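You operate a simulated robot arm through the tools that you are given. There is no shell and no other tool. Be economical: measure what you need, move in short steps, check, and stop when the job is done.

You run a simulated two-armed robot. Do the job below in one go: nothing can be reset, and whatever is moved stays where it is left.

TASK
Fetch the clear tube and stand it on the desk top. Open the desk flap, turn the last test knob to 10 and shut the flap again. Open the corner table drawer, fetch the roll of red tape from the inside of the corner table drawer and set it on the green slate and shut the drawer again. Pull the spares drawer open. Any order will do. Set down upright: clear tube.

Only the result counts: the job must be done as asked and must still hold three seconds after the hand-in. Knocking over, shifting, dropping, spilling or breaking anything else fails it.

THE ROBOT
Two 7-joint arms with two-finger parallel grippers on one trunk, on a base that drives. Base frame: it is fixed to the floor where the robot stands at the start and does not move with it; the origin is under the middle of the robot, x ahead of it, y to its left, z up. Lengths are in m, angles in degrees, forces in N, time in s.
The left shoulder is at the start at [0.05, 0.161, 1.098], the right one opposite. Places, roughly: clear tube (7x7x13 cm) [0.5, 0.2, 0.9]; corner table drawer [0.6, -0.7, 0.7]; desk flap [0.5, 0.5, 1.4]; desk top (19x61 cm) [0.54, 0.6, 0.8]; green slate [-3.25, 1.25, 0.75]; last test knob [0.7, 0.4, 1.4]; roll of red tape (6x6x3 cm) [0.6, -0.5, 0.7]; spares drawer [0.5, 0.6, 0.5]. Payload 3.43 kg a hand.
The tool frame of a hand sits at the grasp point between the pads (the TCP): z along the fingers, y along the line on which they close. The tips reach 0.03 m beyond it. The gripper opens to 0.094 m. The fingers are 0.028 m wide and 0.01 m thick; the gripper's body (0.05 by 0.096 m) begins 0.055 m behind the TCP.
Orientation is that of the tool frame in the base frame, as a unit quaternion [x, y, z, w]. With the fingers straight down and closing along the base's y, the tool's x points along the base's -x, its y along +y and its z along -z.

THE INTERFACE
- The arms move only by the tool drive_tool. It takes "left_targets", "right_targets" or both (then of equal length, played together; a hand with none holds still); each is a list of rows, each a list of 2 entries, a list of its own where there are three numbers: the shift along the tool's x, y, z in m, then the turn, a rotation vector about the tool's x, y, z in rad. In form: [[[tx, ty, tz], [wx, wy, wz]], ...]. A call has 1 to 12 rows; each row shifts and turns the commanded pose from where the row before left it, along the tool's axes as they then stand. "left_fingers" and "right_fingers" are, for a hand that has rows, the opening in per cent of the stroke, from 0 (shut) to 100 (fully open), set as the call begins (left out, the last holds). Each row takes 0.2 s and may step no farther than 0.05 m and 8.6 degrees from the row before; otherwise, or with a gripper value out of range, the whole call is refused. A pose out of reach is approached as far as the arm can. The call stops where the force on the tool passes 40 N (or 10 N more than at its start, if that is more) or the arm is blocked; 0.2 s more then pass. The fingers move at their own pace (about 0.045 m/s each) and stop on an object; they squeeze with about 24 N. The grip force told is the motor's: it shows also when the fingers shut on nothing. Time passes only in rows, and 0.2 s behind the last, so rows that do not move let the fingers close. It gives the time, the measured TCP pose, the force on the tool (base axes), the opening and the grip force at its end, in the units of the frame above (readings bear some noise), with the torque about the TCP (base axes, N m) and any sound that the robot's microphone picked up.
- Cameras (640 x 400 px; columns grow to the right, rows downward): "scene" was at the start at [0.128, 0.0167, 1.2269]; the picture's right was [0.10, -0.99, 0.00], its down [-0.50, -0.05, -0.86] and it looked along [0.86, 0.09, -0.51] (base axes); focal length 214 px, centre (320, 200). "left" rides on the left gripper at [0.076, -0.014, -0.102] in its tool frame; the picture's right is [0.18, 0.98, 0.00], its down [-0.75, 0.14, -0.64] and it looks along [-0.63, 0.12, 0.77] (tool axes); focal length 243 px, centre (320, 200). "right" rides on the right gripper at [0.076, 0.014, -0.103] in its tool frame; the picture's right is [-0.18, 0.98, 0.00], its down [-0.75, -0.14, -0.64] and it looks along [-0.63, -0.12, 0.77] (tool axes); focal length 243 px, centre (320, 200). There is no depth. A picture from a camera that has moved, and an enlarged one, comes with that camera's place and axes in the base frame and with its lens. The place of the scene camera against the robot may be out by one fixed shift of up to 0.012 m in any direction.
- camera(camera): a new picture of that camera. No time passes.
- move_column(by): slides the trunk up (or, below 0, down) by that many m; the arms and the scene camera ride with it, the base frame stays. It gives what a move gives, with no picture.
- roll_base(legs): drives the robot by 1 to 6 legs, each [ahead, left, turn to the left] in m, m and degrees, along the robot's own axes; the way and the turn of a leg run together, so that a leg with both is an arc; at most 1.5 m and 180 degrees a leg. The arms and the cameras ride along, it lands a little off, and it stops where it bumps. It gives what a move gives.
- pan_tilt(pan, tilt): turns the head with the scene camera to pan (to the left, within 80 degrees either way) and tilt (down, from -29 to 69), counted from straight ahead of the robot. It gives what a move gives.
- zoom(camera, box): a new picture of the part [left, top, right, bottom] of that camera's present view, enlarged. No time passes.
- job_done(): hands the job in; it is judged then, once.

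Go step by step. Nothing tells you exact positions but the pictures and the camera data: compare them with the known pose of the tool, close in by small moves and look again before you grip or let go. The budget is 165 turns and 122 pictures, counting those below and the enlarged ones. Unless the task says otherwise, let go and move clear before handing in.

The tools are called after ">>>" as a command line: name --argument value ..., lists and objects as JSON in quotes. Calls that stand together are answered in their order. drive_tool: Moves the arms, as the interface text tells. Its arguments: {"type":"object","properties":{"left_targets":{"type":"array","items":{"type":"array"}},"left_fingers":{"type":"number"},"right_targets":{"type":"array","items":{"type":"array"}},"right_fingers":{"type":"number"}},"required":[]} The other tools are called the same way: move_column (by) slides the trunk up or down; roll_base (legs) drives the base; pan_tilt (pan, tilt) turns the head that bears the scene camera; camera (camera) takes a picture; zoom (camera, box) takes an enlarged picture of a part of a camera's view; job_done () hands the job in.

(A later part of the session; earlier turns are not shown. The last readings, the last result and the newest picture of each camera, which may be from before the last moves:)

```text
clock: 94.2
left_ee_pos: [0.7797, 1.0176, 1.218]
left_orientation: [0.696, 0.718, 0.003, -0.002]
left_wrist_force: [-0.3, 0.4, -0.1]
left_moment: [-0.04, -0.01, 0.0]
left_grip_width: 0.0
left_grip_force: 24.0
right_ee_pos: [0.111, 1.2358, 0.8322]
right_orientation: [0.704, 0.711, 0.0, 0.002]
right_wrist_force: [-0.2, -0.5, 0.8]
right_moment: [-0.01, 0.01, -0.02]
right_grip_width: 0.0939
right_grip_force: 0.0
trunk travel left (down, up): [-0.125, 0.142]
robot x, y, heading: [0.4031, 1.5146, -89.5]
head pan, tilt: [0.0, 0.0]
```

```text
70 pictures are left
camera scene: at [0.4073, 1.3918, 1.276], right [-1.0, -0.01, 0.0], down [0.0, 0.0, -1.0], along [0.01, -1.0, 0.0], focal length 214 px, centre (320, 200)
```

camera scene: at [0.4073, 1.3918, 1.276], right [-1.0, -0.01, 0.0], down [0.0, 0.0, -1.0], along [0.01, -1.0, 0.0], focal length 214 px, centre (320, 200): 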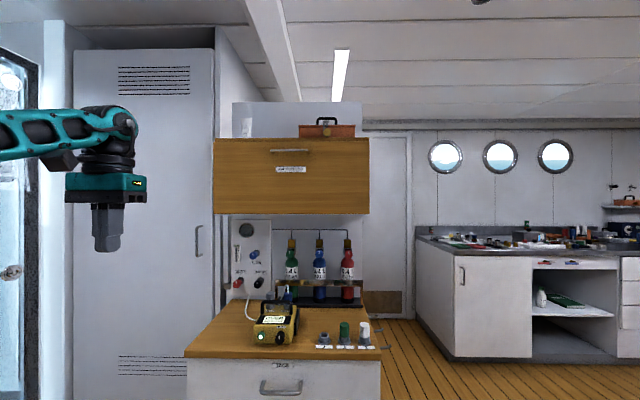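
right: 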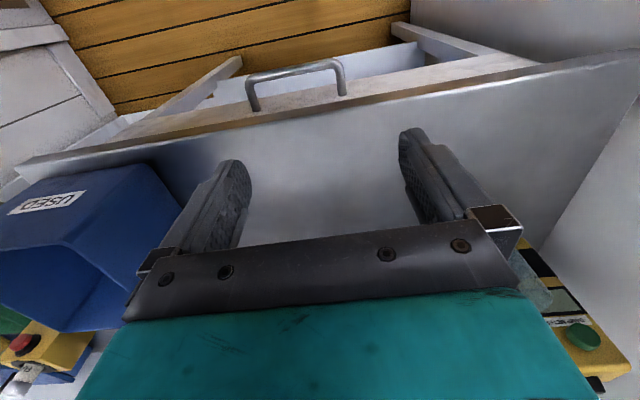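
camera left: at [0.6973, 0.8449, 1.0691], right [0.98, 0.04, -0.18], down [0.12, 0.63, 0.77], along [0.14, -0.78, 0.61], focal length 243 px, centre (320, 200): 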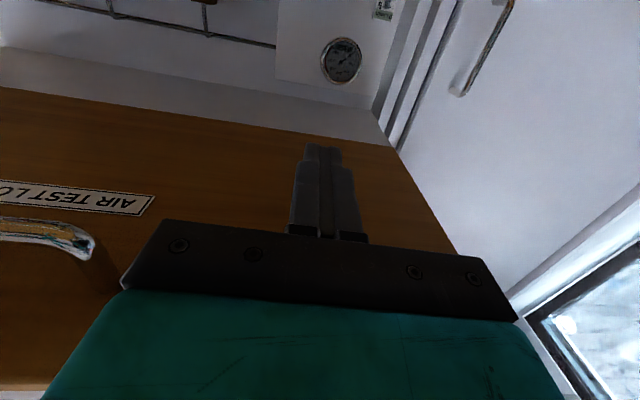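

The flap stays shut. I'll tuck the left hand in and drive back round to the bench in front of the tube.

>>> drive_tool --left_targets '[[[0.04, -0.02, 0.02], [0, 0, 0]], [[0.04, -0.02, 0.02], [0, 0, 0]], [[0.04, -0.02, 0.02], [0, 0, 0]], [[0.04, -0.02, 0.02], [0, 0, 0]], [[0.04, -0.02, 0], [0, 0, 0]], [[0.02, -0.02, 0], [0, 0, 0]]]' --left_fingers 100

>>> roll_base --legs '[[0, 0, 89.5], [-0.73, 0, 0], [0, -1.5, 0]]'

>>> pan_tilt --pan 10 --tilt 25

>>> camera --camera "scene"

```text
clock: 95.6
left_ee_pos: [0.6521, 1.2382, 1.1404]
left_orientation: [0.696, 0.718, 0.003, -0.002]
left_wrist_force: [0.3, -0.3, -0.3]
left_moment: [-0.02, 0.04, -0.02]
left_grip_width: 0.0941
left_grip_force: 0.1
right_ee_pos: [0.1098, 1.2359, 0.831]
right_orientation: [0.704, 0.711, -0.001, 0.002]
right_wrist_force: [0.2, -0.3, 0.3]
right_moment: [0.03, 0.02, 0.0]
right_grip_width: 0.094
right_grip_force: 0.2
trunk travel left (down, up): [-0.125, 0.142]
robot x, y, heading: [0.4046, 1.5153, -89.0]
head pan, tilt: [0.0, 0.0]
```

```text
clock: 110.4
left_ee_pos: [-0.0684, 0.2651, 1.1407]
left_orientation: [-0.002, 1.0, 0.001, -0.004]
left_wrist_force: [-0.2, 0.6, -0.1]
left_moment: [0.04, 0.0, 0.01]
left_grip_width: 0.0939
left_grip_force: 0.1
right_ee_pos: [-0.0818, -0.2764, 0.8317]
right_orientation: [0.008, 1.0, 0.0, 0.002]
right_wrist_force: [0.5, 0.0, -0.4]
right_moment: [-0.03, -0.02, -0.02]
right_grip_width: 0.094
right_grip_force: 0.0
trunk travel left (down, up): [-0.125, 0.142]
robot x, y, heading: [-0.3525, 0.0276, -1.2]
head pan, tilt: [0.0, 0.0]
```

```text
clock: 111.3
left_ee_pos: [-0.0678, 0.2652, 1.1412]
left_orientation: [-0.002, 1.0, 0.001, -0.003]
left_wrist_force: [-0.2, -0.4, -0.1]
left_moment: [0.01, -0.01, 0.0]
left_grip_width: 0.0938
left_grip_force: 0.1
right_ee_pos: [-0.0828, -0.2766, 0.8314]
right_orientation: [0.009, 1.0, 0.001, 0.001]
right_wrist_force: [-0.4, 0.3, -0.1]
right_moment: [0.02, -0.02, -0.02]
right_grip_width: 0.0943
right_grip_force: 0.0
trunk travel left (down, up): [-0.125, 0.142]
robot x, y, heading: [-0.3542, 0.0303, -0.8]
head pan, tilt: [10.0, 25.0]
```

```text
69 pictures are left
camera scene: at [-0.2234, 0.0491, 1.2356], right [0.16, -0.99, 0.0], down [-0.42, -0.07, -0.91], along [0.9, 0.14, -0.42], focal length 214 px, centre (320, 200)
```

scene: 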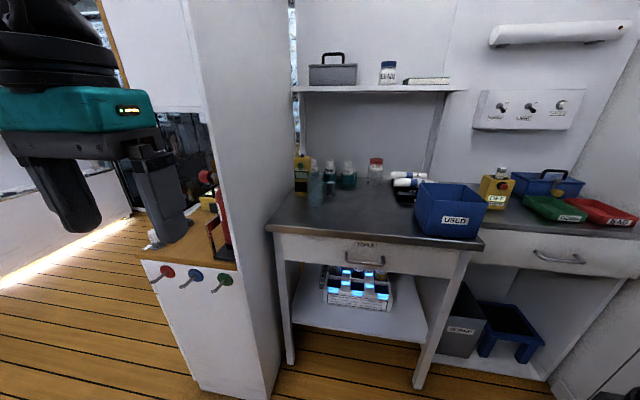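

I see the tube standing on the bench by the yellow meter. I'll drive ahead and slightly right, so the left arm reaches the tube with its elbow away from the partition.

>>> roll_base --legs '[[0.3, -0.1, 0.8]]'

>>> pan_tilt --pan 15 --tilt 35

>>> zoom --camera "scene" --box '[220, 100, 460, 250]'

>>> camera --camera "left"

```text
clock: 113.4
left_ee_pos: [0.2235, 0.1695, 1.1399]
left_orientation: [-0.01, 1.0, 0.002, -0.004]
left_wrist_force: [0.6, 0.6, 0.1]
left_moment: [-0.01, 0.0, 0.03]
left_grip_width: 0.094
left_grip_force: 0.1
right_ee_pos: [0.2189, -0.3733, 0.8317]
right_orientation: [0.0, 1.0, 0.001, 0.001]
right_wrist_force: [0.6, -0.2, 0.1]
right_moment: [0.02, 0.04, -0.02]
right_grip_width: 0.0941
right_grip_force: 0.1
trunk travel left (down, up): [-0.125, 0.142]
robot x, y, heading: [-0.056, -0.0742, -0.3]
head pan, tilt: [10.0, 25.0]
```

```text
clock: 114.2
left_ee_pos: [0.2226, 0.1696, 1.1403]
left_orientation: [-0.009, 1.0, 0.0, -0.004]
left_wrist_force: [0.0, -0.6, 0.3]
left_moment: [0.0, 0.0, 0.01]
left_grip_width: 0.094
left_grip_force: 0.0
right_ee_pos: [0.2175, -0.3749, 0.8315]
right_orientation: [0.001, 1.0, 0.001, 0.001]
right_wrist_force: [-0.6, -0.2, -0.2]
right_moment: [-0.02, -0.02, 0.05]
right_grip_width: 0.094
right_grip_force: 0.2
trunk travel left (down, up): [-0.125, 0.142]
robot x, y, heading: [-0.054, -0.0687, -0.0]
head pan, tilt: [15.0, 35.0]
```

```text
2.67 times, centred on (340, 175) of scene
camera zoom: at [0.0653, -0.0425, 1.2198], right [0.26, -0.97, 0.0], down [-0.55, -0.15, -0.82], along [0.79, 0.21, -0.57], focal length 572 px, centre (267, 267)
```

zoom: 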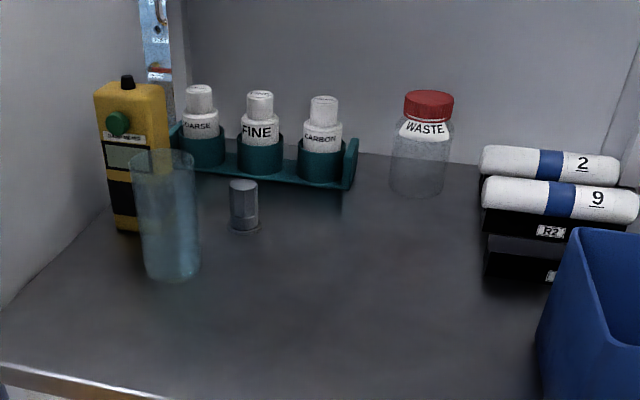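

```text
67 pictures are left
camera left: at [0.1479, 0.152, 1.2438], right [-0.2, 0.98, 0.0], down [0.76, 0.15, 0.64], along [0.62, 0.13, -0.77], focal length 243 px, centre (320, 200)
```

left: 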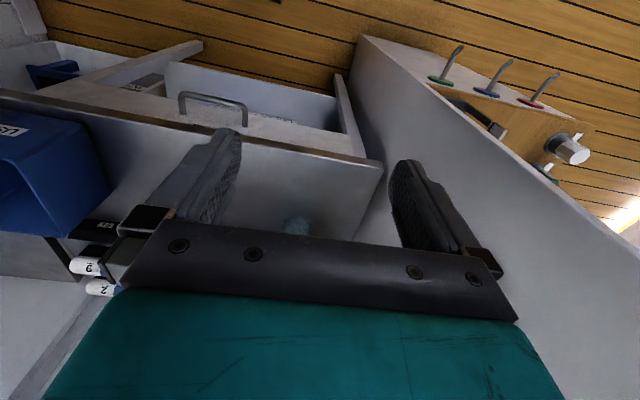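

The tube is at about (0.518, 0.181), bench top z ≈ 0.867, rim z ≈ 0.997. I'll bring the left hand above it and look.

>>> drive_tool --left_targets '[[[-0.04, 0.002, 0.0], [0, 0, 0]], [[-0.04, 0.002, 0.0], [0, 0, 0]], [[-0.04, 0.002, 0.0], [0, 0, 0]], [[-0.04, 0.002, 0.0], [0, 0, 0]], [[-0.04, 0.0, 0.0], [0, 0, 0]], [[-0.04, 0.0, 0.0], [0, 0, 0]], [[-0.035, 0.0, 0.0], [0, 0, 0]]]'

>>> camera --camera "left"

>>> camera --camera "scene"

```text
clock: 115.8
left_ee_pos: [0.4833, 0.1971, 1.134]
left_orientation: [-0.009, 1.0, 0.002, -0.005]
left_wrist_force: [0.2, 1.2, 0.7]
left_moment: [-0.03, -0.01, -0.01]
left_grip_width: 0.094
left_grip_force: 0.1
left hand out of reach, approached as far as the arm can: row 7
right_ee_pos: [0.2172, -0.3747, 0.8301]
right_orientation: [0.001, 1.0, 0.002, 0.002]
right_wrist_force: [-0.4, 0.4, -0.5]
right_moment: [0.01, -0.01, 0.01]
right_grip_width: 0.094
right_grip_force: 0.1
trunk travel left (down, up): [-0.125, 0.142]
robot x, y, heading: [-0.0553, -0.0723, -0.1]
head pan, tilt: [15.0, 35.0]
```

```text
66 pictures are left
camera left: at [0.4085, 0.1809, 1.2368], right [-0.2, 0.98, 0.01], down [0.76, 0.15, 0.64], along [0.62, 0.13, -0.77], focal length 243 px, centre (320, 200)
```

left: 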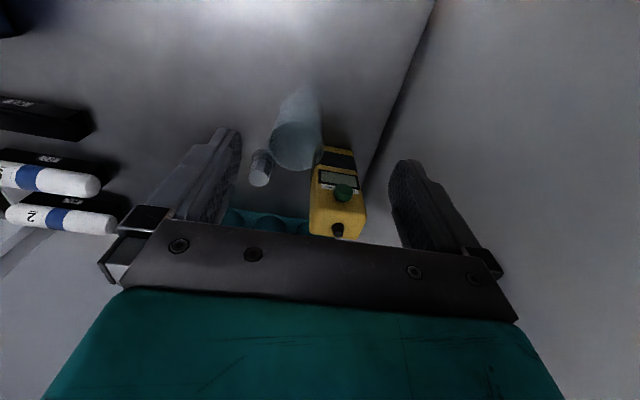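

```text
65 pictures are left
camera scene: at [0.0661, -0.0446, 1.2195], right [0.26, -0.97, 0.0], down [-0.55, -0.15, -0.82], along [0.79, 0.21, -0.57], focal length 214 px, centre (320, 200)
```

scene: 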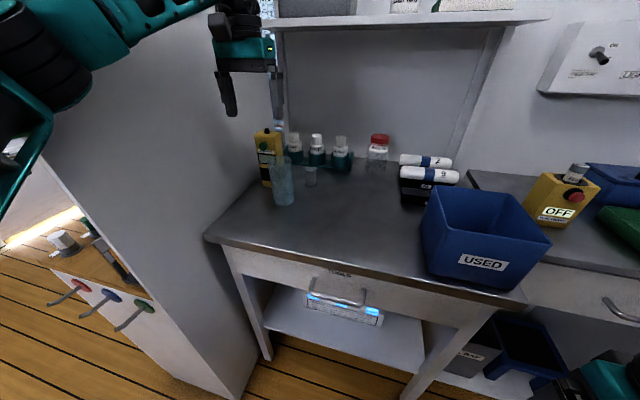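

The hand camera puts the tube at (0.53, 0.179). I'll drive 5 cm ahead, correct y, lower to just above the rim and look.

>>> roll_base --legs '[[0.05, 0, 0]]'

>>> drive_tool --left_targets '[[[0, -0.018, 0.03], [0, 0, 0]], [[0, 0, 0.04], [0, 0, 0]]]'

>>> camera --camera "left"

```text
clock: 116.7
left_ee_pos: [0.5344, 0.1964, 1.1337]
left_orientation: [-0.008, 1.0, 0.002, -0.004]
left_wrist_force: [1.1, -1.2, 0.1]
left_moment: [-0.03, 0.0, -0.02]
left_grip_width: 0.094
left_grip_force: 0.1
right_ee_pos: [0.2676, -0.3748, 0.8304]
right_orientation: [0.001, 1.0, 0.002, 0.001]
right_wrist_force: [0.1, -0.7, 0.4]
right_moment: [-0.02, 0.01, -0.04]
right_grip_width: 0.0941
right_grip_force: 0.1
trunk travel left (down, up): [-0.125, 0.142]
robot x, y, heading: [-0.008, -0.0717, -0.1]
head pan, tilt: [15.0, 35.0]
```

```text
clock: 117.3
left_ee_pos: [0.5371, 0.1616, 1.0623]
left_orientation: [-0.003, 1.0, 0.008, -0.009]
left_wrist_force: [0.3, -0.9, -1.2]
left_moment: [0.0, 0.02, 0.02]
left_grip_width: 0.0941
left_grip_force: 0.0
right_ee_pos: [0.268, -0.3827, 0.8252]
right_orientation: [0.003, 1.0, 0.007, -0.002]
right_wrist_force: [0.2, -0.7, -0.3]
right_moment: [0.0, 0.0, -0.01]
right_grip_width: 0.0939
right_grip_force: 0.0
trunk travel left (down, up): [-0.125, 0.142]
robot x, y, heading: [-0.0067, -0.0763, -0.1]
head pan, tilt: [15.0, 35.0]
```

```text
64 pictures are left
camera left: at [0.4629, 0.1457, 1.1657], right [-0.19, 0.98, 0.02], down [0.76, 0.13, 0.63], along [0.62, 0.14, -0.77], focal length 243 px, centre (320, 200)
```

left: 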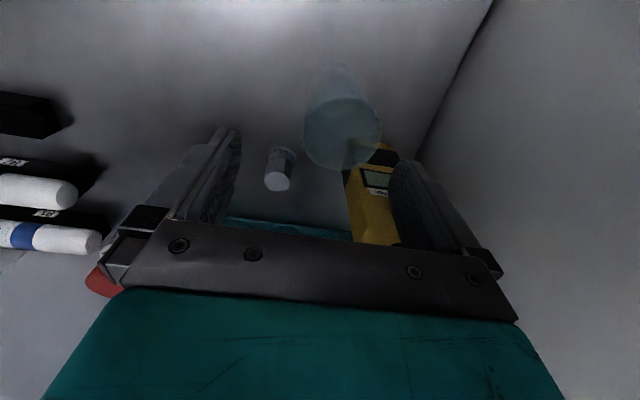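

The whole robot leaned slightly, so the left arm's elbow is probably touching the partition. I'll look before going on.

>>> pan_tilt --pan 60 --tilt 10

>>> camera --camera "scene"

```text
clock: 118.4
left_ee_pos: [0.5369, 0.164, 1.0621]
left_orientation: [-0.004, 1.0, 0.011, -0.009]
left_wrist_force: [-0.2, 0.0, -0.3]
left_moment: [-0.05, -0.02, 0.01]
left_grip_width: 0.0939
left_grip_force: 0.1
right_ee_pos: [0.2689, -0.3817, 0.8266]
right_orientation: [0.002, 1.0, 0.008, -0.001]
right_wrist_force: [0.0, 0.8, -0.7]
right_moment: [-0.03, 0.02, 0.0]
right_grip_width: 0.0939
right_grip_force: 0.0
trunk travel left (down, up): [-0.125, 0.142]
robot x, y, heading: [-0.0036, -0.0756, -0.2]
head pan, tilt: [60.0, 10.0]
```

```text
63 pictures are left
camera scene: at [0.0814, 0.0013, 1.2604], right [0.86, -0.5, -0.01], down [-0.09, -0.14, -0.99], along [0.49, 0.85, -0.16], focal length 214 px, centre (320, 200)
```

scene: 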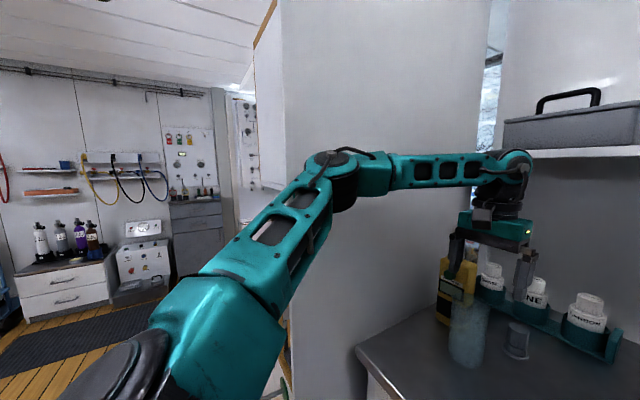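

The elbow does touch the partition. I'll raise the hand and shift the base 12 cm to the right, then re-approach.

>>> drive_tool --left_targets '[[[0.02, 0, -0.04], [0, 0, 0]], [[0.02, 0, -0.03], [0, 0, 0]]]'

>>> roll_base --legs '[[0, -0.13, 0]]'

>>> drive_tool --left_targets '[[[0, 0.04, 0], [0, 0, 0]], [[0, 0.04, 0], [0, 0, 0]], [[-0.01, 0.04, 0], [0, 0, 0]], [[-0.01, 0.02, 0], [0, 0, 0]]]'

>>> camera --camera "scene"

>>> camera --camera "left"

```text
clock: 119.0
left_ee_pos: [0.4999, 0.1625, 1.1317]
left_orientation: [-0.004, 1.0, 0.014, -0.01]
left_wrist_force: [0.6, 0.1, 0.5]
left_moment: [-0.02, 0.0, 0.0]
left_grip_width: 0.0939
left_grip_force: 0.0
right_ee_pos: [0.271, -0.3808, 0.8248]
right_orientation: [0.002, 1.0, 0.008, -0.002]
right_wrist_force: [-0.7, 0.1, 0.1]
right_moment: [0.04, -0.02, -0.01]
right_grip_width: 0.0941
right_grip_force: 0.0
trunk travel left (down, up): [-0.125, 0.142]
robot x, y, heading: [-0.0079, -0.074, 0.0]
head pan, tilt: [60.0, 10.0]
```

```text
clock: 120.3
left_ee_pos: [0.4937, 0.0528, 1.133]
left_orientation: [-0.01, 1.0, 0.002, -0.004]
left_wrist_force: [0.7, -0.8, 0.1]
left_moment: [0.02, 0.01, 0.0]
left_grip_width: 0.0941
left_grip_force: 0.0
right_ee_pos: [0.2665, -0.5013, 0.8323]
right_orientation: [0.001, 1.0, 0.0, 0.002]
right_wrist_force: [-0.7, 0.9, -0.2]
right_moment: [0.03, -0.01, 0.01]
right_grip_width: 0.0939
right_grip_force: 0.0
trunk travel left (down, up): [-0.125, 0.142]
robot x, y, heading: [-0.0054, -0.2001, 0.0]
head pan, tilt: [60.0, 10.0]
```

```text
clock: 121.3
left_ee_pos: [0.5087, 0.1968, 1.1345]
left_orientation: [-0.01, 1.0, 0.0, -0.004]
left_wrist_force: [-0.3, 1.0, -0.1]
left_moment: [0.01, -0.01, 0.0]
left_grip_width: 0.0937
left_grip_force: 0.1
right_ee_pos: [0.2666, -0.5011, 0.8318]
right_orientation: [0.001, 1.0, 0.0, 0.002]
right_wrist_force: [0.6, -0.4, 1.1]
right_moment: [-0.03, 0.01, 0.0]
right_grip_width: 0.0939
right_grip_force: 0.1
trunk travel left (down, up): [-0.125, 0.142]
robot x, y, heading: [-0.007, -0.2007, 0.2]
head pan, tilt: [60.0, 10.0]
```

```text
62 pictures are left
camera scene: at [0.077, -0.1119, 1.2598], right [0.87, -0.5, 0.0], down [-0.09, -0.15, -0.98], along [0.49, 0.85, -0.17], focal length 214 px, centre (320, 200)
```

scene: 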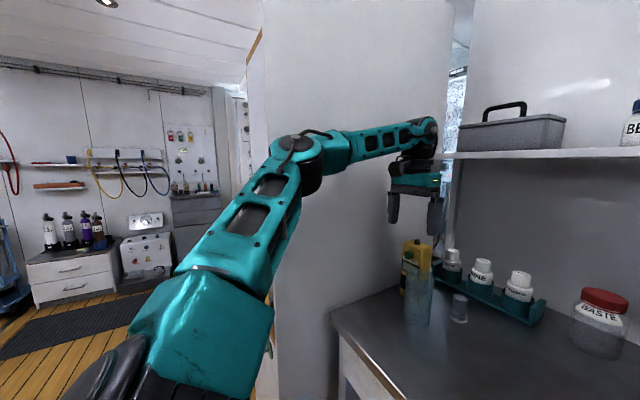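

```text
61 pictures are left
camera left: at [0.4351, 0.1802, 1.2372], right [-0.2, 0.98, 0.0], down [0.76, 0.15, 0.64], along [0.62, 0.13, -0.77], focal length 243 px, centre (320, 200)
```

left: 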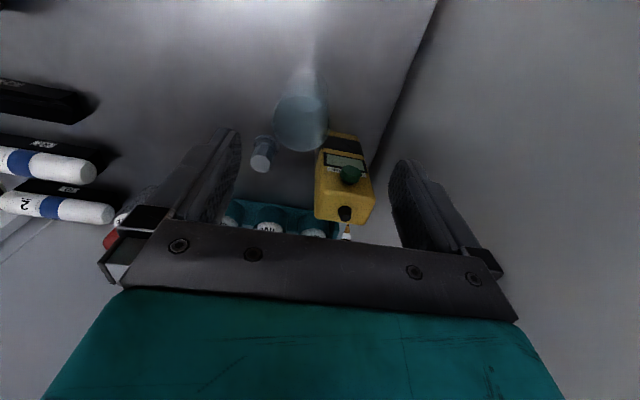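

The elbow is clear now. I'll correct by +2.5 cm in x and −1.6 cm in y, lower to just above the rim and check.

>>> drive_tool --left_targets '[[[-0.025, -0.016, 0], [0, 0, 0]], [[0, 0, 0.035], [0, 0, 0]], [[0, 0, 0.035], [0, 0, 0]]]'

>>> camera --camera "left"

```text
clock: 122.1
left_ee_pos: [0.5347, 0.1778, 1.0648]
left_orientation: [-0.009, 1.0, 0.001, -0.002]
left_wrist_force: [0.2, -0.7, 0.7]
left_moment: [0.03, 0.04, 0.03]
left_grip_width: 0.0939
left_grip_force: 0.0
right_ee_pos: [0.2666, -0.5007, 0.8326]
right_orientation: [0.0, 1.0, 0.0, 0.002]
right_wrist_force: [0.0, 0.9, 0.0]
right_moment: [0.0, 0.0, 0.0]
right_grip_width: 0.094
right_grip_force: 0.1
trunk travel left (down, up): [-0.125, 0.142]
robot x, y, heading: [-0.0097, -0.2036, -0.2]
head pan, tilt: [60.0, 10.0]
```

```text
60 pictures are left
camera left: at [0.4598, 0.1615, 1.1681], right [-0.2, 0.98, 0.0], down [0.75, 0.15, 0.64], along [0.62, 0.13, -0.77], focal length 243 px, centre (320, 200)
```

left: 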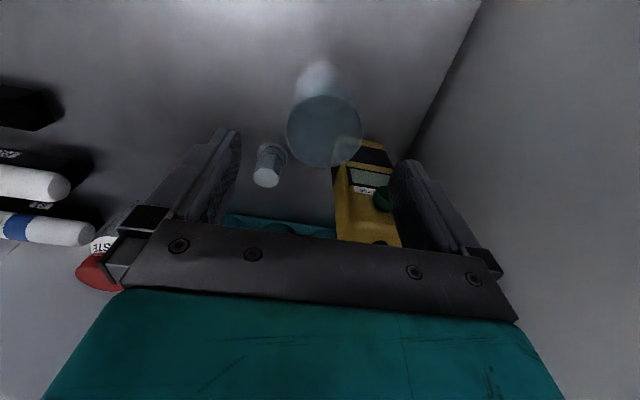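

Aligned within a few mm. I'll descend to grip height and close.

>>> drive_tool --left_targets '[[[0, 0.003, 0.035], [0, 0, 0]], [[0, 0, 0.035], [0, 0, 0]], [[0, 0, 0.03], [0, 0, 0]]]'

>>> drive_tool --left_targets '[[[0, 0, 0], [0, 0, 0]], [[0, 0, 0], [0, 0, 0]], [[0, 0, 0], [0, 0, 0]]]' --left_fingers 50

>>> camera --camera "left"

```text
clock: 122.9
left_ee_pos: [0.5375, 0.1805, 0.9656]
left_orientation: [-0.008, 1.0, 0.0, -0.004]
left_wrist_force: [0.0, 0.1, 0.0]
left_moment: [-0.02, -0.02, 0.01]
left_grip_width: 0.0941
left_grip_force: 0.0
right_ee_pos: [0.2667, -0.5003, 0.8323]
right_orientation: [0.001, 1.0, 0.0, 0.002]
right_wrist_force: [0.0, 0.2, 0.8]
right_moment: [0.0, -0.03, -0.02]
right_grip_width: 0.0942
right_grip_force: 0.0
trunk travel left (down, up): [-0.125, 0.142]
robot x, y, heading: [-0.0081, -0.2027, -0.2]
head pan, tilt: [60.0, 10.0]
```

```text
clock: 123.7
left_ee_pos: [0.5374, 0.181, 0.9646]
left_orientation: [-0.01, 1.0, 0.001, -0.003]
left_wrist_force: [1.3, 0.5, -0.6]
left_moment: [0.02, 0.01, 0.03]
left_grip_width: 0.0629
left_grip_force: 24.6
right_ee_pos: [0.2662, -0.5007, 0.832]
right_orientation: [0.0, 1.0, 0.001, 0.002]
right_wrist_force: [-0.3, -0.1, -0.6]
right_moment: [-0.01, 0.03, -0.02]
right_grip_width: 0.0939
right_grip_force: 0.1
trunk travel left (down, up): [-0.125, 0.142]
robot x, y, heading: [-0.0058, -0.2018, -0.2]
head pan, tilt: [60.0, 10.0]
```

```text
59 pictures are left
camera left: at [0.4617, 0.1637, 1.0686], right [-0.2, 0.98, 0.0], down [0.76, 0.15, 0.64], along [0.62, 0.13, -0.77], focal length 243 px, centre (320, 200)
```

left: 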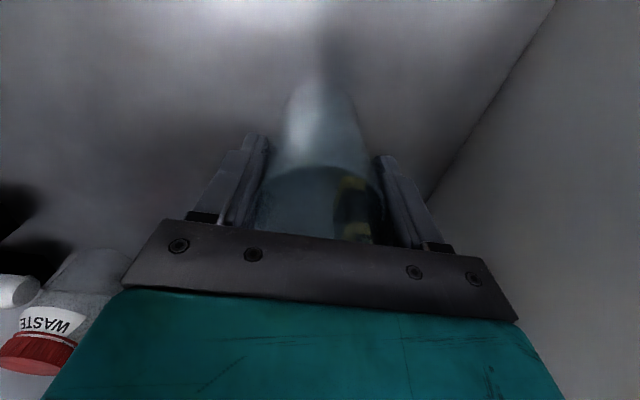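

Tube gripped (6.3 cm wide). I'll lift it and draw it in close to the robot.

>>> drive_tool --left_targets '[[[0, 0, -0.03], [0, 0, 0]], [[0, 0, -0.04], [0, 0, 0]], [[0, 0, -0.04], [0, 0, 0]], [[0.02, 0, -0.04], [0, 0, 0]], [[0.04, -0.005, 0], [0, 0, 0]], [[0.04, -0.005, 0], [0, 0, 0]], [[0.04, -0.005, 0], [0, 0, 0]], [[0.04, -0.005, 0], [0, 0, 0]], [[0.04, -0.005, 0], [0, 0, 0]]]'

>>> pan_tilt --pan 20 --tilt 25

>>> camera --camera "scene"

```text
clock: 125.7
left_ee_pos: [0.3163, 0.1513, 1.1142]
left_orientation: [-0.01, 1.0, 0.001, -0.003]
left_wrist_force: [0.0, 0.5, -1.1]
left_moment: [0.02, 0.0, 0.0]
left_grip_width: 0.0632
left_grip_force: 24.0
right_ee_pos: [0.2673, -0.5014, 0.8327]
right_orientation: [0.0, 1.0, 0.0, 0.002]
right_wrist_force: [0.0, -0.4, -0.1]
right_moment: [0.0, -0.01, -0.01]
right_grip_width: 0.094
right_grip_force: 0.0
trunk travel left (down, up): [-0.125, 0.142]
robot x, y, heading: [-0.0096, -0.1969, -0.2]
head pan, tilt: [60.0, 10.0]
```

```text
clock: 126.7
left_ee_pos: [0.3176, 0.1518, 1.1152]
left_orientation: [-0.01, 1.0, 0.002, -0.004]
left_wrist_force: [-0.3, -0.5, -0.4]
left_moment: [-0.03, -0.04, 0.03]
left_grip_width: 0.0631
left_grip_force: 23.7
right_ee_pos: [0.2662, -0.5013, 0.8325]
right_orientation: [0.001, 1.0, 0.001, 0.001]
right_wrist_force: [0.2, 0.6, 0.0]
right_moment: [0.0, 0.01, -0.02]
right_grip_width: 0.0941
right_grip_force: 0.1
trunk travel left (down, up): [-0.125, 0.142]
robot x, y, heading: [-0.0048, -0.2043, 0.1]
head pan, tilt: [20.0, 25.0]
```

```text
58 pictures are left
camera scene: at [0.1166, -0.1616, 1.2356], right [0.34, -0.94, 0.0], down [-0.4, -0.14, -0.91], along [0.85, 0.31, -0.42], focal length 214 px, centre (320, 200)
```

scene: 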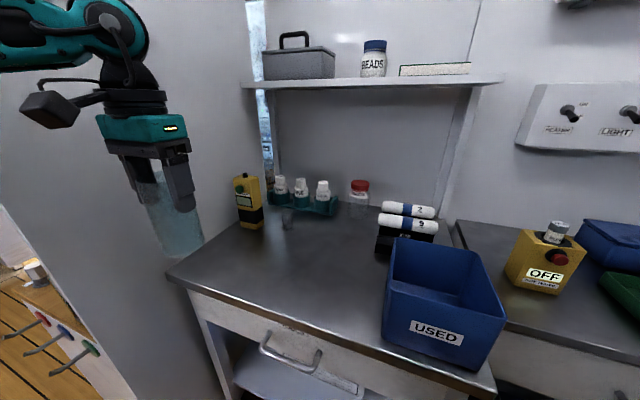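

The tube is held clear. I'll drive back, left past the partition and round to face the desk.

>>> roll_base --legs '[[-0.335, 0, 0], [0, 1.5, 0], [0, 0.1, 0], [0.84, 0, 0], [0, 0, -90]]'

>>> pan_tilt --pan 10 --tilt 35

>>> camera --camera "scene"

```text
clock: 128.7
left_ee_pos: [0.0452, 0.1538, 1.116]
left_orientation: [-0.01, 1.0, 0.001, -0.003]
left_wrist_force: [-0.4, -0.1, -1.0]
left_moment: [0.01, -0.01, -0.01]
left_grip_width: 0.0631
left_grip_force: 23.9
right_ee_pos: [-0.0034, -0.5011, 0.8317]
right_orientation: [-0.001, 1.0, 0.0, 0.001]
right_wrist_force: [0.3, -0.5, -0.3]
right_moment: [0.02, 0.01, 0.01]
right_grip_width: 0.0942
right_grip_force: 0.0
trunk travel left (down, up): [-0.125, 0.142]
robot x, y, heading: [-0.2784, -0.1986, 0.1]
head pan, tilt: [20.0, 25.0]
stopped in leg 1: the robot was blocked; the commanded pose is now the measured one
```

```text
clock: 129.4
left_ee_pos: [0.0444, 0.1532, 1.1172]
left_orientation: [-0.01, 1.0, 0.0, -0.002]
left_wrist_force: [-1.0, -0.2, -0.1]
left_moment: [0.01, 0.01, 0.01]
left_grip_width: 0.0631
left_grip_force: 24.2
right_ee_pos: [-0.0045, -0.4985, 0.833]
right_orientation: [-0.001, 1.0, 0.0, 0.0]
right_wrist_force: [-0.5, 0.8, -0.3]
right_moment: [-0.01, 0.0, -0.01]
right_grip_width: 0.0939
right_grip_force: 0.0
trunk travel left (down, up): [-0.125, 0.142]
robot x, y, heading: [-0.2783, -0.1987, 0.1]
head pan, tilt: [10.0, 35.0]
```

```text
57 pictures are left
camera scene: at [-0.1547, -0.1766, 1.2198], right [0.18, -0.98, 0.0], down [-0.56, -0.1, -0.82], along [0.81, 0.14, -0.57], focal length 214 px, centre (320, 200)
```

scene: 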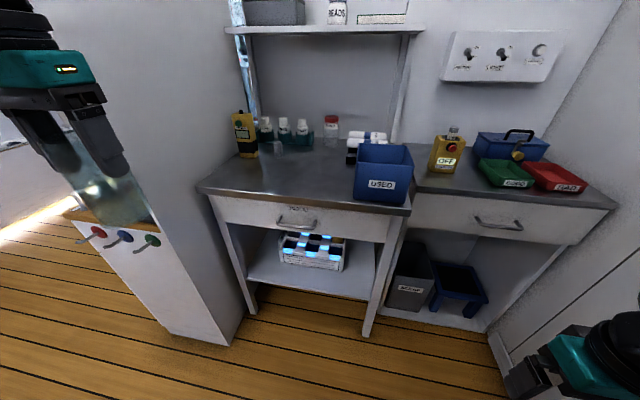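

Backing was stopped by the counter on the right. I'll go slightly forward, left first, then back and continue.

>>> roll_base --legs '[[0.03, 0, 0], [0, 0.25, 0], [-0.08, 0, 0], [0, 1.3, 0], [0.83, 0, 0], [0, 0, -90]]'

>>> camera --camera "scene"

```text
clock: 146.2
left_ee_pos: [0.8486, 1.0075, 1.1161]
left_orientation: [0.705, 0.71, 0.002, -0.001]
left_wrist_force: [0.1, 0.0, -0.3]
left_moment: [-0.01, -0.01, -0.01]
left_grip_width: 0.063
left_grip_force: 23.7
right_ee_pos: [0.1987, 1.064, 0.8323]
right_orientation: [0.711, 0.703, 0.0, 0.0]
right_wrist_force: [0.7, -0.1, -0.2]
right_moment: [-0.01, -0.01, 0.02]
right_grip_width: 0.094
right_grip_force: 0.0
trunk travel left (down, up): [-0.125, 0.142]
robot x, y, heading: [0.4994, 1.3371, -90.6]
head pan, tilt: [10.0, 35.0]
```

```text
56 pictures are left
camera scene: at [0.5133, 1.2159, 1.2198], right [-0.99, -0.16, 0.0], down [-0.09, 0.57, -0.82], along [0.13, -0.81, -0.57], focal length 214 px, centre (320, 200)
```

scene: 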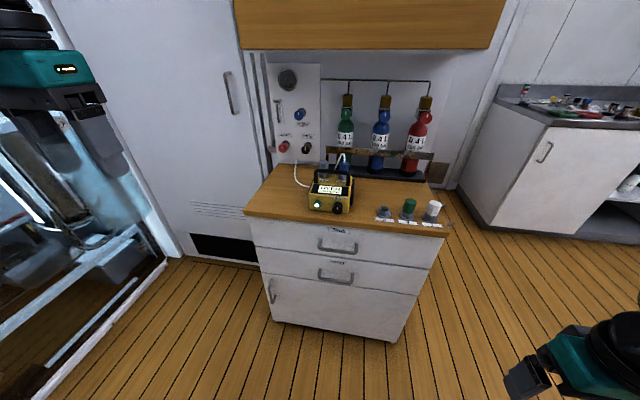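

At the desk. I'll zoom in on the desk top to choose a free spot for the tube at its left.

>>> zoom --camera "scene" --box '[230, 140, 390, 240]'

```text
4.00 times, centred on (310, 190) of scene
camera zoom: at [0.5133, 1.2159, 1.2198], right [-0.99, -0.16, 0.0], down [-0.09, 0.57, -0.82], along [0.13, -0.81, -0.57], focal length 858 px, centre (360, 240)
```

zoom: 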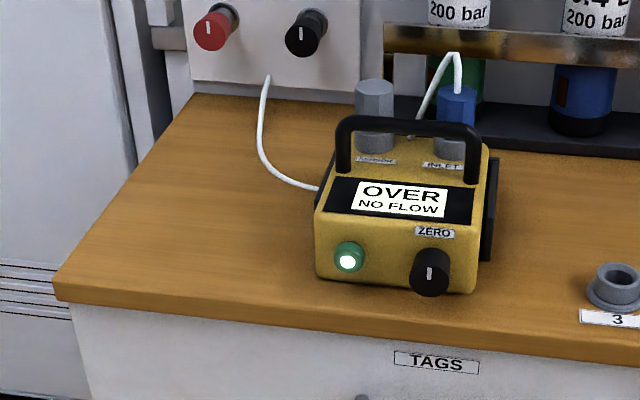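

The free spot is about (0.765, 0.635). I'll drive 13 cm closer and carry the tube over the spot, still high.

>>> roll_base --legs '[[0.13, 0, 0.6]]'

>>> drive_tool --left_targets '[[[-0.04, -0.015, 0], [0, 0, 0]], [[-0.04, -0.015, 0], [0, 0, 0]], [[-0.04, -0.015, 0], [0, 0, 0]], [[-0.04, -0.015, 0], [0, 0, 0]], [[-0.04, -0.015, 0], [0, 0, 0]], [[-0.04, -0.005, 0], [0, 0, 0]]]'

>>> pan_tilt --pan 25 --tilt 40

>>> camera --camera "scene"

```text
clock: 147.5
left_ee_pos: [0.8528, 0.8814, 1.1174]
left_orientation: [0.701, 0.714, 0.003, -0.001]
left_wrist_force: [0.5, -0.2, -0.8]
left_moment: [0.01, 0.02, -0.04]
left_grip_width: 0.0633
left_grip_force: 24.0
right_ee_pos: [0.2006, 0.93, 0.8328]
right_orientation: [0.706, 0.708, 0.0, 0.001]
right_wrist_force: [0.7, 0.3, 0.3]
right_moment: [0.05, 0.02, 0.03]
right_grip_width: 0.0939
right_grip_force: 0.1
trunk travel left (down, up): [-0.125, 0.142]
robot x, y, heading: [0.497, 1.2063, -90.0]
head pan, tilt: [10.0, 35.0]
```

```text
clock: 148.9
left_ee_pos: [0.7817, 0.6618, 1.116]
left_orientation: [0.699, 0.716, 0.002, 0.0]
left_wrist_force: [-0.4, 0.3, 0.1]
left_moment: [0.0, -0.02, -0.02]
left_grip_width: 0.0635
left_grip_force: 24.1
left hand out of reach, approached as far as the arm can: row 6
right_ee_pos: [0.2005, 0.9317, 0.8314]
right_orientation: [0.707, 0.707, -0.001, 0.002]
right_wrist_force: [-1.1, 0.1, 0.5]
right_moment: [-0.02, 0.02, 0.0]
right_grip_width: 0.0941
right_grip_force: 0.0
trunk travel left (down, up): [-0.125, 0.142]
robot x, y, heading: [0.5006, 1.2061, -90.0]
head pan, tilt: [10.0, 35.0]
```

```text
clock: 149.7
left_ee_pos: [0.7818, 0.6592, 1.1161]
left_orientation: [0.7, 0.715, 0.001, 0.0]
left_wrist_force: [-0.8, 0.4, -0.2]
left_moment: [-0.01, 0.01, 0.02]
left_grip_width: 0.0631
left_grip_force: 24.2
right_ee_pos: [0.2018, 0.9315, 0.8313]
right_orientation: [0.707, 0.707, -0.001, 0.0]
right_wrist_force: [0.0, -1.2, -0.5]
right_moment: [0.01, 0.0, -0.02]
right_grip_width: 0.0939
right_grip_force: 0.0
trunk travel left (down, up): [-0.125, 0.142]
robot x, y, heading: [0.4996, 1.2066, -89.7]
head pan, tilt: [25.0, 40.0]
```

```text
54 pictures are left
camera scene: at [0.535, 1.0958, 1.2122], right [-0.91, -0.42, 0.0], down [-0.27, 0.58, -0.77], along [0.32, -0.69, -0.64], focal length 214 px, centre (320, 200)
```

scene: 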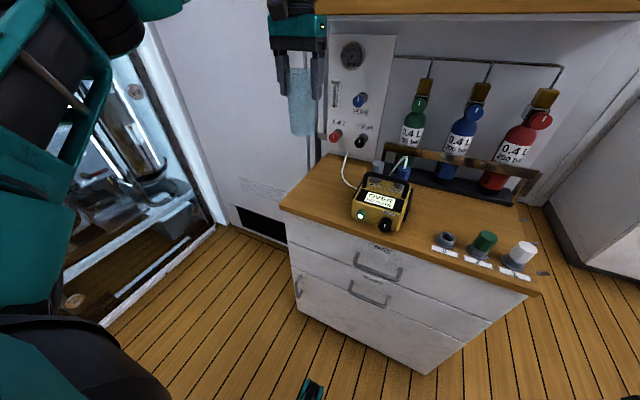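

Over the desk. I'll lower most of the way with small corrections and look.

>>> drive_tool --left_targets '[[[0, -0.005, 0.04], [0, 0, 0]], [[-0.01, -0.005, 0.04], [0, 0, 0]], [[-0.01, -0.006, 0.04], [0, 0, 0]], [[0, 0, 0.04], [0, 0, 0]], [[0, 0, 0.02], [0, 0, 0]]]'

>>> zoom --camera "scene" --box '[230, 90, 470, 240]'

>>> camera --camera "left"

```text
clock: 150.9
left_ee_pos: [0.7681, 0.6458, 0.9372]
left_orientation: [0.7, 0.714, 0.001, 0.001]
left_wrist_force: [-0.5, 0.2, 0.1]
left_moment: [0.02, 0.02, 0.0]
left_grip_width: 0.0628
left_grip_force: 23.8
left hand out of reach, approached as far as the arm can: row 4, 5
right_ee_pos: [0.1997, 0.9305, 0.8323]
right_orientation: [0.707, 0.707, -0.001, 0.001]
right_wrist_force: [0.1, 0.2, -0.3]
right_moment: [0.01, 0.05, 0.02]
right_grip_width: 0.094
right_grip_force: 0.0
trunk travel left (down, up): [-0.125, 0.142]
robot x, y, heading: [0.501, 1.2071, -89.8]
head pan, tilt: [25.0, 40.0]
```

```text
2.67 times, centred on (350, 165) of scene
camera zoom: at [0.5351, 1.0958, 1.2122], right [-0.91, -0.42, 0.0], down [-0.27, 0.58, -0.77], along [0.33, -0.69, -0.64], focal length 572 px, centre (240, 293)
```

zoom: 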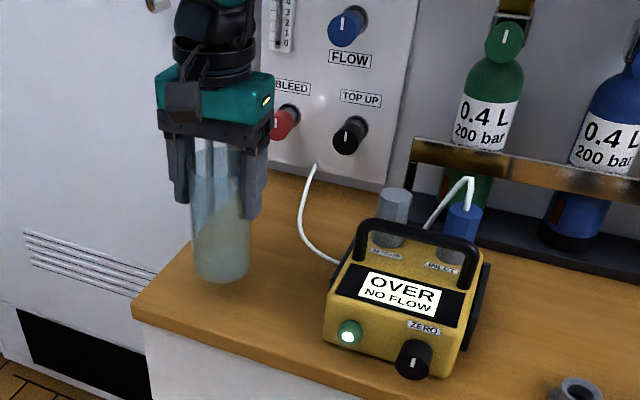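

```text
52 pictures are left
camera left: at [0.7527, 0.7213, 1.0394], right [0.98, 0.2, 0.0], down [0.16, -0.75, 0.64], along [0.13, -0.63, -0.77], focal length 243 px, centre (320, 200)
```

left: 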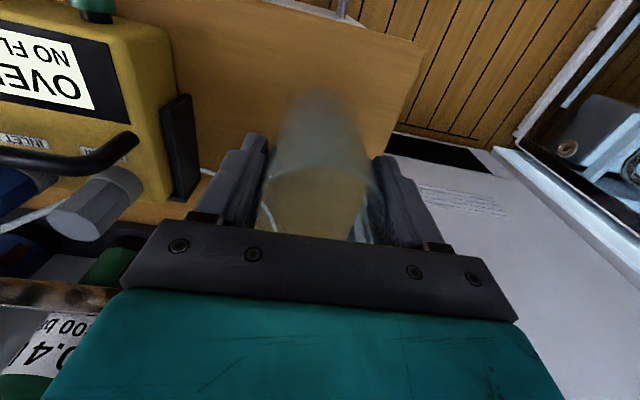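

The tube hangs upright over the free spot. I'll lower with the column in small steps until contact.

>>> move_column --by -0.025

>>> move_column --by -0.006

>>> move_column --by -0.004

```text
clock: 151.6
left_ee_pos: [0.7692, 0.6466, 0.9118]
left_orientation: [0.7, 0.714, 0.001, 0.0]
left_wrist_force: [-0.8, 0.3, 0.6]
left_moment: [0.0, -0.02, 0.01]
left_grip_width: 0.0632
left_grip_force: 24.5
right_ee_pos: [0.2013, 0.9301, 0.8069]
right_orientation: [0.706, 0.708, -0.002, 0.001]
right_wrist_force: [0.7, 0.0, -0.1]
right_moment: [0.0, -0.02, -0.02]
right_grip_width: 0.094
right_grip_force: 0.0
trunk travel left (down, up): [-0.1, 0.167]
robot x, y, heading: [0.5031, 1.2049, -90.0]
head pan, tilt: [25.0, 40.0]
```

```text
clock: 152.2
left_ee_pos: [0.7676, 0.6456, 0.9065]
left_orientation: [0.7, 0.714, 0.001, 0.001]
left_wrist_force: [0.3, -0.2, -0.6]
left_moment: [-0.01, -0.01, 0.0]
left_grip_width: 0.063
left_grip_force: 24.1
right_ee_pos: [0.2008, 0.9306, 0.8015]
right_orientation: [0.706, 0.708, -0.001, 0.001]
right_wrist_force: [1.0, 0.0, 0.1]
right_moment: [-0.02, -0.02, 0.01]
right_grip_width: 0.0944
right_grip_force: 0.0
trunk travel left (down, up): [-0.094, 0.173]
robot x, y, heading: [0.5009, 1.2042, -90.1]
head pan, tilt: [25.0, 40.0]
```

```text
clock: 152.7
left_ee_pos: [0.7678, 0.647, 0.9051]
left_orientation: [0.699, 0.715, 0.001, 0.001]
left_wrist_force: [2.7, 1.8, 14.5]
left_moment: [0.45, -0.19, -0.07]
left_grip_width: 0.0631
left_grip_force: 24.1
right_ee_pos: [0.2005, 0.9311, 0.7969]
right_orientation: [0.706, 0.708, 0.0, 0.003]
right_wrist_force: [-0.5, -0.3, 0.8]
right_moment: [0.03, 0.0, 0.04]
right_grip_width: 0.0939
right_grip_force: 0.0
trunk travel left (down, up): [-0.09, 0.177]
robot x, y, heading: [0.5005, 1.2048, -89.9]
head pan, tilt: [25.0, 40.0]
```

Contact felt (14 N). I'll release and raise straight up with the column.

>>> drive_tool --left_targets '[[[0, 0, 0], [0, 0, 0]], [[0, 0, 0], [0, 0, 0]], [[0, 0, 0], [0, 0, 0]], [[0, 0, 0], [0, 0, 0]]]' --left_fingers 100

>>> move_column --by 0.13

>>> camera --camera "scene"

```text
clock: 153.7
left_ee_pos: [0.769, 0.6468, 0.9029]
left_orientation: [0.7, 0.714, 0.002, 0.0]
left_wrist_force: [-0.5, -0.5, -0.4]
left_moment: [-0.01, 0.02, 0.01]
left_grip_width: 0.094
left_grip_force: 0.1
right_ee_pos: [0.2012, 0.9308, 0.7971]
right_orientation: [0.706, 0.708, 0.0, 0.001]
right_wrist_force: [-0.4, 0.3, 0.1]
right_moment: [0.03, 0.04, 0.01]
right_grip_width: 0.094
right_grip_force: 0.1
trunk travel left (down, up): [-0.09, 0.177]
robot x, y, heading: [0.5003, 1.2054, -89.9]
head pan, tilt: [25.0, 40.0]
```

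```text
clock: 155.3
left_ee_pos: [0.7678, 0.6453, 1.0313]
left_orientation: [0.701, 0.713, 0.002, 0.0]
left_wrist_force: [0.8, 0.6, -0.4]
left_moment: [-0.03, -0.01, 0.08]
left_grip_width: 0.094
left_grip_force: 0.1
right_ee_pos: [0.2001, 0.9304, 0.9269]
right_orientation: [0.706, 0.708, 0.0, 0.001]
right_wrist_force: [0.4, 0.3, 0.2]
right_moment: [0.01, -0.05, 0.02]
right_grip_width: 0.0939
right_grip_force: 0.1
trunk travel left (down, up): [-0.22, 0.047]
robot x, y, heading: [0.5002, 1.2054, -89.8]
head pan, tilt: [25.0, 40.0]
```

```text
51 pictures are left
camera scene: at [0.535, 1.0957, 1.3072], right [-0.91, -0.42, 0.0], down [-0.27, 0.58, -0.77], along [0.33, -0.69, -0.64], focal length 214 px, centre (320, 200)
```

scene: 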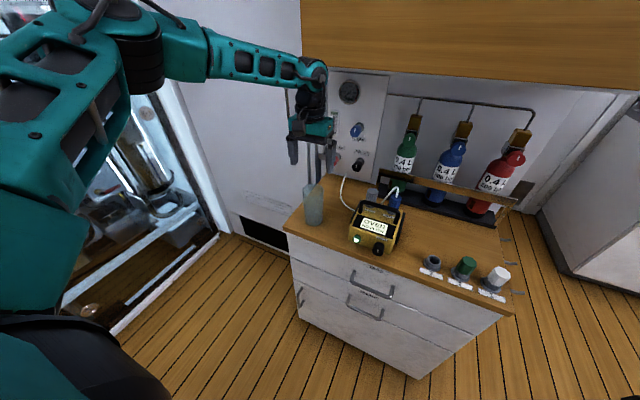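

The tube stands upright on the desk. Next is the spares drawer: I'll back off, shift right and turn the left hand to a 45° pitched grasp of the handle (about (0.53, 0.75, 0.58)).

>>> roll_base --legs '[[-0.2, 0, 0], [0, -0.13, 0]]'

>>> drive_tool --left_targets '[[[0, 0, 0], [0, 0, -0.15]], [[0, 0, 0], [0, 0, -0.15]], [[0, 0, 0], [0, 0, -0.15]], [[0, 0, 0], [0, 0, -0.15]], [[0, 0, 0], [0, 0, -0.15]], [[0, 0, 0], [0, 0, -0.15]], [[0, 0, 0], [0, 0, -0.15]], [[0, 0, 0], [0, 0, -0.15]], [[0, 0, 0], [0, 0, -0.15]], [[0, 0, 0], [0, 0, -0.15]], [[0, 0, 0], [0, 0, -0.05]]]'

>>> drive_tool --left_targets '[[[0, 0, 0], [0.13, 0, 0]], [[0, 0, 0], [0.13, 0, 0]], [[0, 0, 0], [0.13, 0, 0]], [[0, 0, 0], [0.13, 0, 0]], [[0, 0, 0], [0.13, 0, 0]], [[0, 0, 0], [0.13, 0, 0]]]'

>>> camera --camera "scene"

```text
clock: 157.8
left_ee_pos: [0.6375, 0.8462, 1.0326]
left_orientation: [0.701, 0.714, 0.001, 0.0]
left_wrist_force: [-0.9, 0.4, -0.5]
left_moment: [0.01, 0.01, -0.01]
left_grip_width: 0.0942
left_grip_force: 0.0
right_ee_pos: [0.07, 1.1314, 0.9266]
right_orientation: [0.707, 0.707, 0.0, 0.0]
right_wrist_force: [0.0, 0.3, -0.2]
right_moment: [0.0, 0.0, 0.01]
right_grip_width: 0.0941
right_grip_force: 0.0
trunk travel left (down, up): [-0.22, 0.047]
robot x, y, heading: [0.3724, 1.4049, -89.9]
head pan, tilt: [25.0, 40.0]
```

```text
clock: 160.2
left_ee_pos: [0.6372, 0.8451, 1.0327]
left_orientation: [0.001, 1.0, 0.001, 0.001]
left_wrist_force: [0.0, 0.1, -0.4]
left_moment: [-0.03, -0.02, -0.01]
left_grip_width: 0.0938
left_grip_force: 0.0
right_ee_pos: [0.0709, 1.1317, 0.9262]
right_orientation: [0.707, 0.707, 0.0, 0.0]
right_wrist_force: [0.0, 0.5, -0.2]
right_moment: [-0.01, 0.0, -0.01]
right_grip_width: 0.094
right_grip_force: 0.2
trunk travel left (down, up): [-0.22, 0.047]
robot x, y, heading: [0.373, 1.4063, -90.1]
head pan, tilt: [25.0, 40.0]
```

```text
clock: 161.6
left_ee_pos: [0.6381, 0.8453, 1.0314]
left_orientation: [0.002, 0.925, -0.38, -0.001]
left_wrist_force: [-0.1, 0.1, -0.2]
left_moment: [0.0, 0.01, -0.03]
left_grip_width: 0.094
left_grip_force: 0.1
right_ee_pos: [0.0721, 1.1316, 0.926]
right_orientation: [0.707, 0.707, 0.0, 0.0]
right_wrist_force: [-0.1, -0.9, -0.2]
right_moment: [0.01, 0.0, 0.05]
right_grip_width: 0.0942
right_grip_force: 0.0
trunk travel left (down, up): [-0.22, 0.047]
robot x, y, heading: [0.3714, 1.4053, -90.0]
head pan, tilt: [25.0, 40.0]
```

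```text
50 pictures are left
camera scene: at [0.4062, 1.296, 1.3072], right [-0.91, -0.42, 0.0], down [-0.27, 0.58, -0.77], along [0.32, -0.69, -0.64], focal length 214 px, centre (320, 200)
```

scene: 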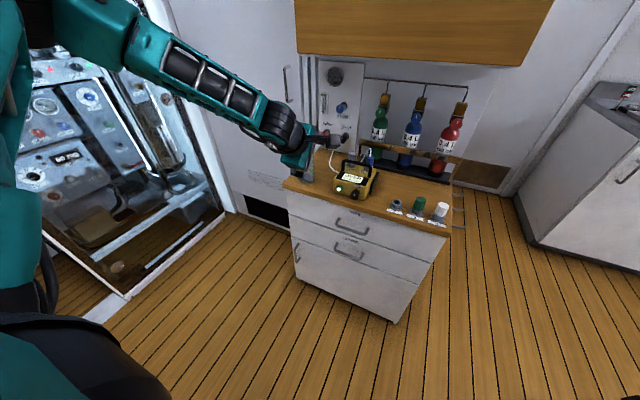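

The pitched orientation works. I'll lower the column 0.2 and bring the hand down in front of the handle.

>>> move_column --by -0.2

>>> drive_tool --left_targets '[[[0.025, 0.02, 0.02], [0, 0, 0]], [[0.025, 0.02, 0.02], [0, 0, 0]], [[0.025, 0.02, 0.02], [0, 0, 0]], [[0.025, 0.02, 0.02], [0, 0, 0]], [[0.008, 0.02, 0.02], [0, 0, 0]]]'

>>> camera --camera "left"

>>> camera --camera "scene"

```text
clock: 163.7
left_ee_pos: [0.638, 0.8454, 0.832]
left_orientation: [0.002, 0.926, -0.379, 0.001]
left_wrist_force: [0.2, -0.4, 0.0]
left_moment: [0.01, -0.04, -0.03]
left_grip_width: 0.0942
left_grip_force: 0.0
right_ee_pos: [0.0705, 1.1302, 0.7264]
right_orientation: [0.708, 0.707, -0.001, 0.001]
right_wrist_force: [0.2, -1.1, 0.0]
right_moment: [0.01, -0.02, -0.02]
right_grip_width: 0.094
right_grip_force: 0.1
trunk travel left (down, up): [-0.02, 0.247]
robot x, y, heading: [0.3747, 1.4056, -90.1]
head pan, tilt: [25.0, 40.0]
```

```text
clock: 164.9
left_ee_pos: [0.572, 0.8728, 0.7396]
left_orientation: [0.002, 0.925, -0.379, 0.0]
left_wrist_force: [0.3, 0.2, 0.1]
left_moment: [0.01, 0.02, 0.0]
left_grip_width: 0.0942
left_grip_force: 0.0
left hand out of reach, approached as far as the arm can: row 3, 4, 5
right_ee_pos: [0.0716, 1.132, 0.7269]
right_orientation: [0.707, 0.707, 0.0, 0.0]
right_wrist_force: [0.2, 0.4, 0.5]
right_moment: [-0.02, 0.01, 0.0]
right_grip_width: 0.094
right_grip_force: 0.0
trunk travel left (down, up): [-0.02, 0.247]
robot x, y, heading: [0.3685, 1.4048, -90.1]
head pan, tilt: [25.0, 40.0]
```

```text
49 pictures are left
camera left: at [0.4966, 0.9339, 0.8218], right [-0.18, 0.7, -0.69], down [0.76, 0.55, 0.36], along [0.63, -0.46, -0.63], focal length 243 px, centre (320, 200)
```

left: 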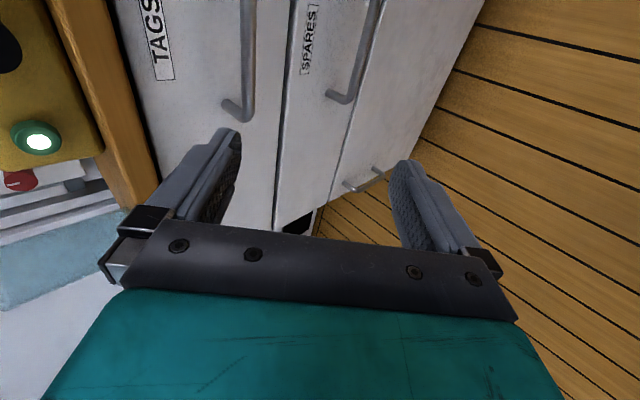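

```text
48 pictures are left
camera scene: at [0.4055, 1.296, 1.1072], right [-0.91, -0.42, 0.0], down [-0.27, 0.58, -0.77], along [0.32, -0.69, -0.64], focal length 214 px, centre (320, 200)
```

scene: 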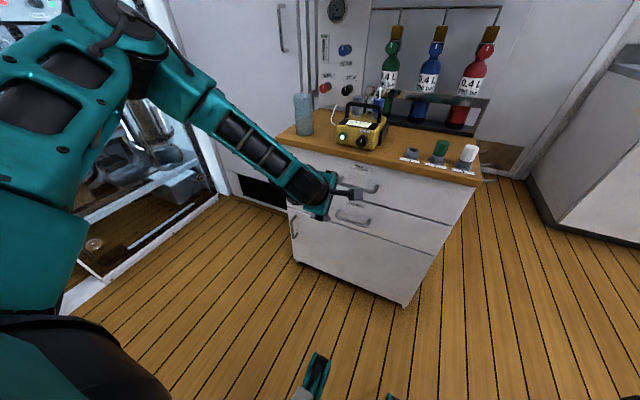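

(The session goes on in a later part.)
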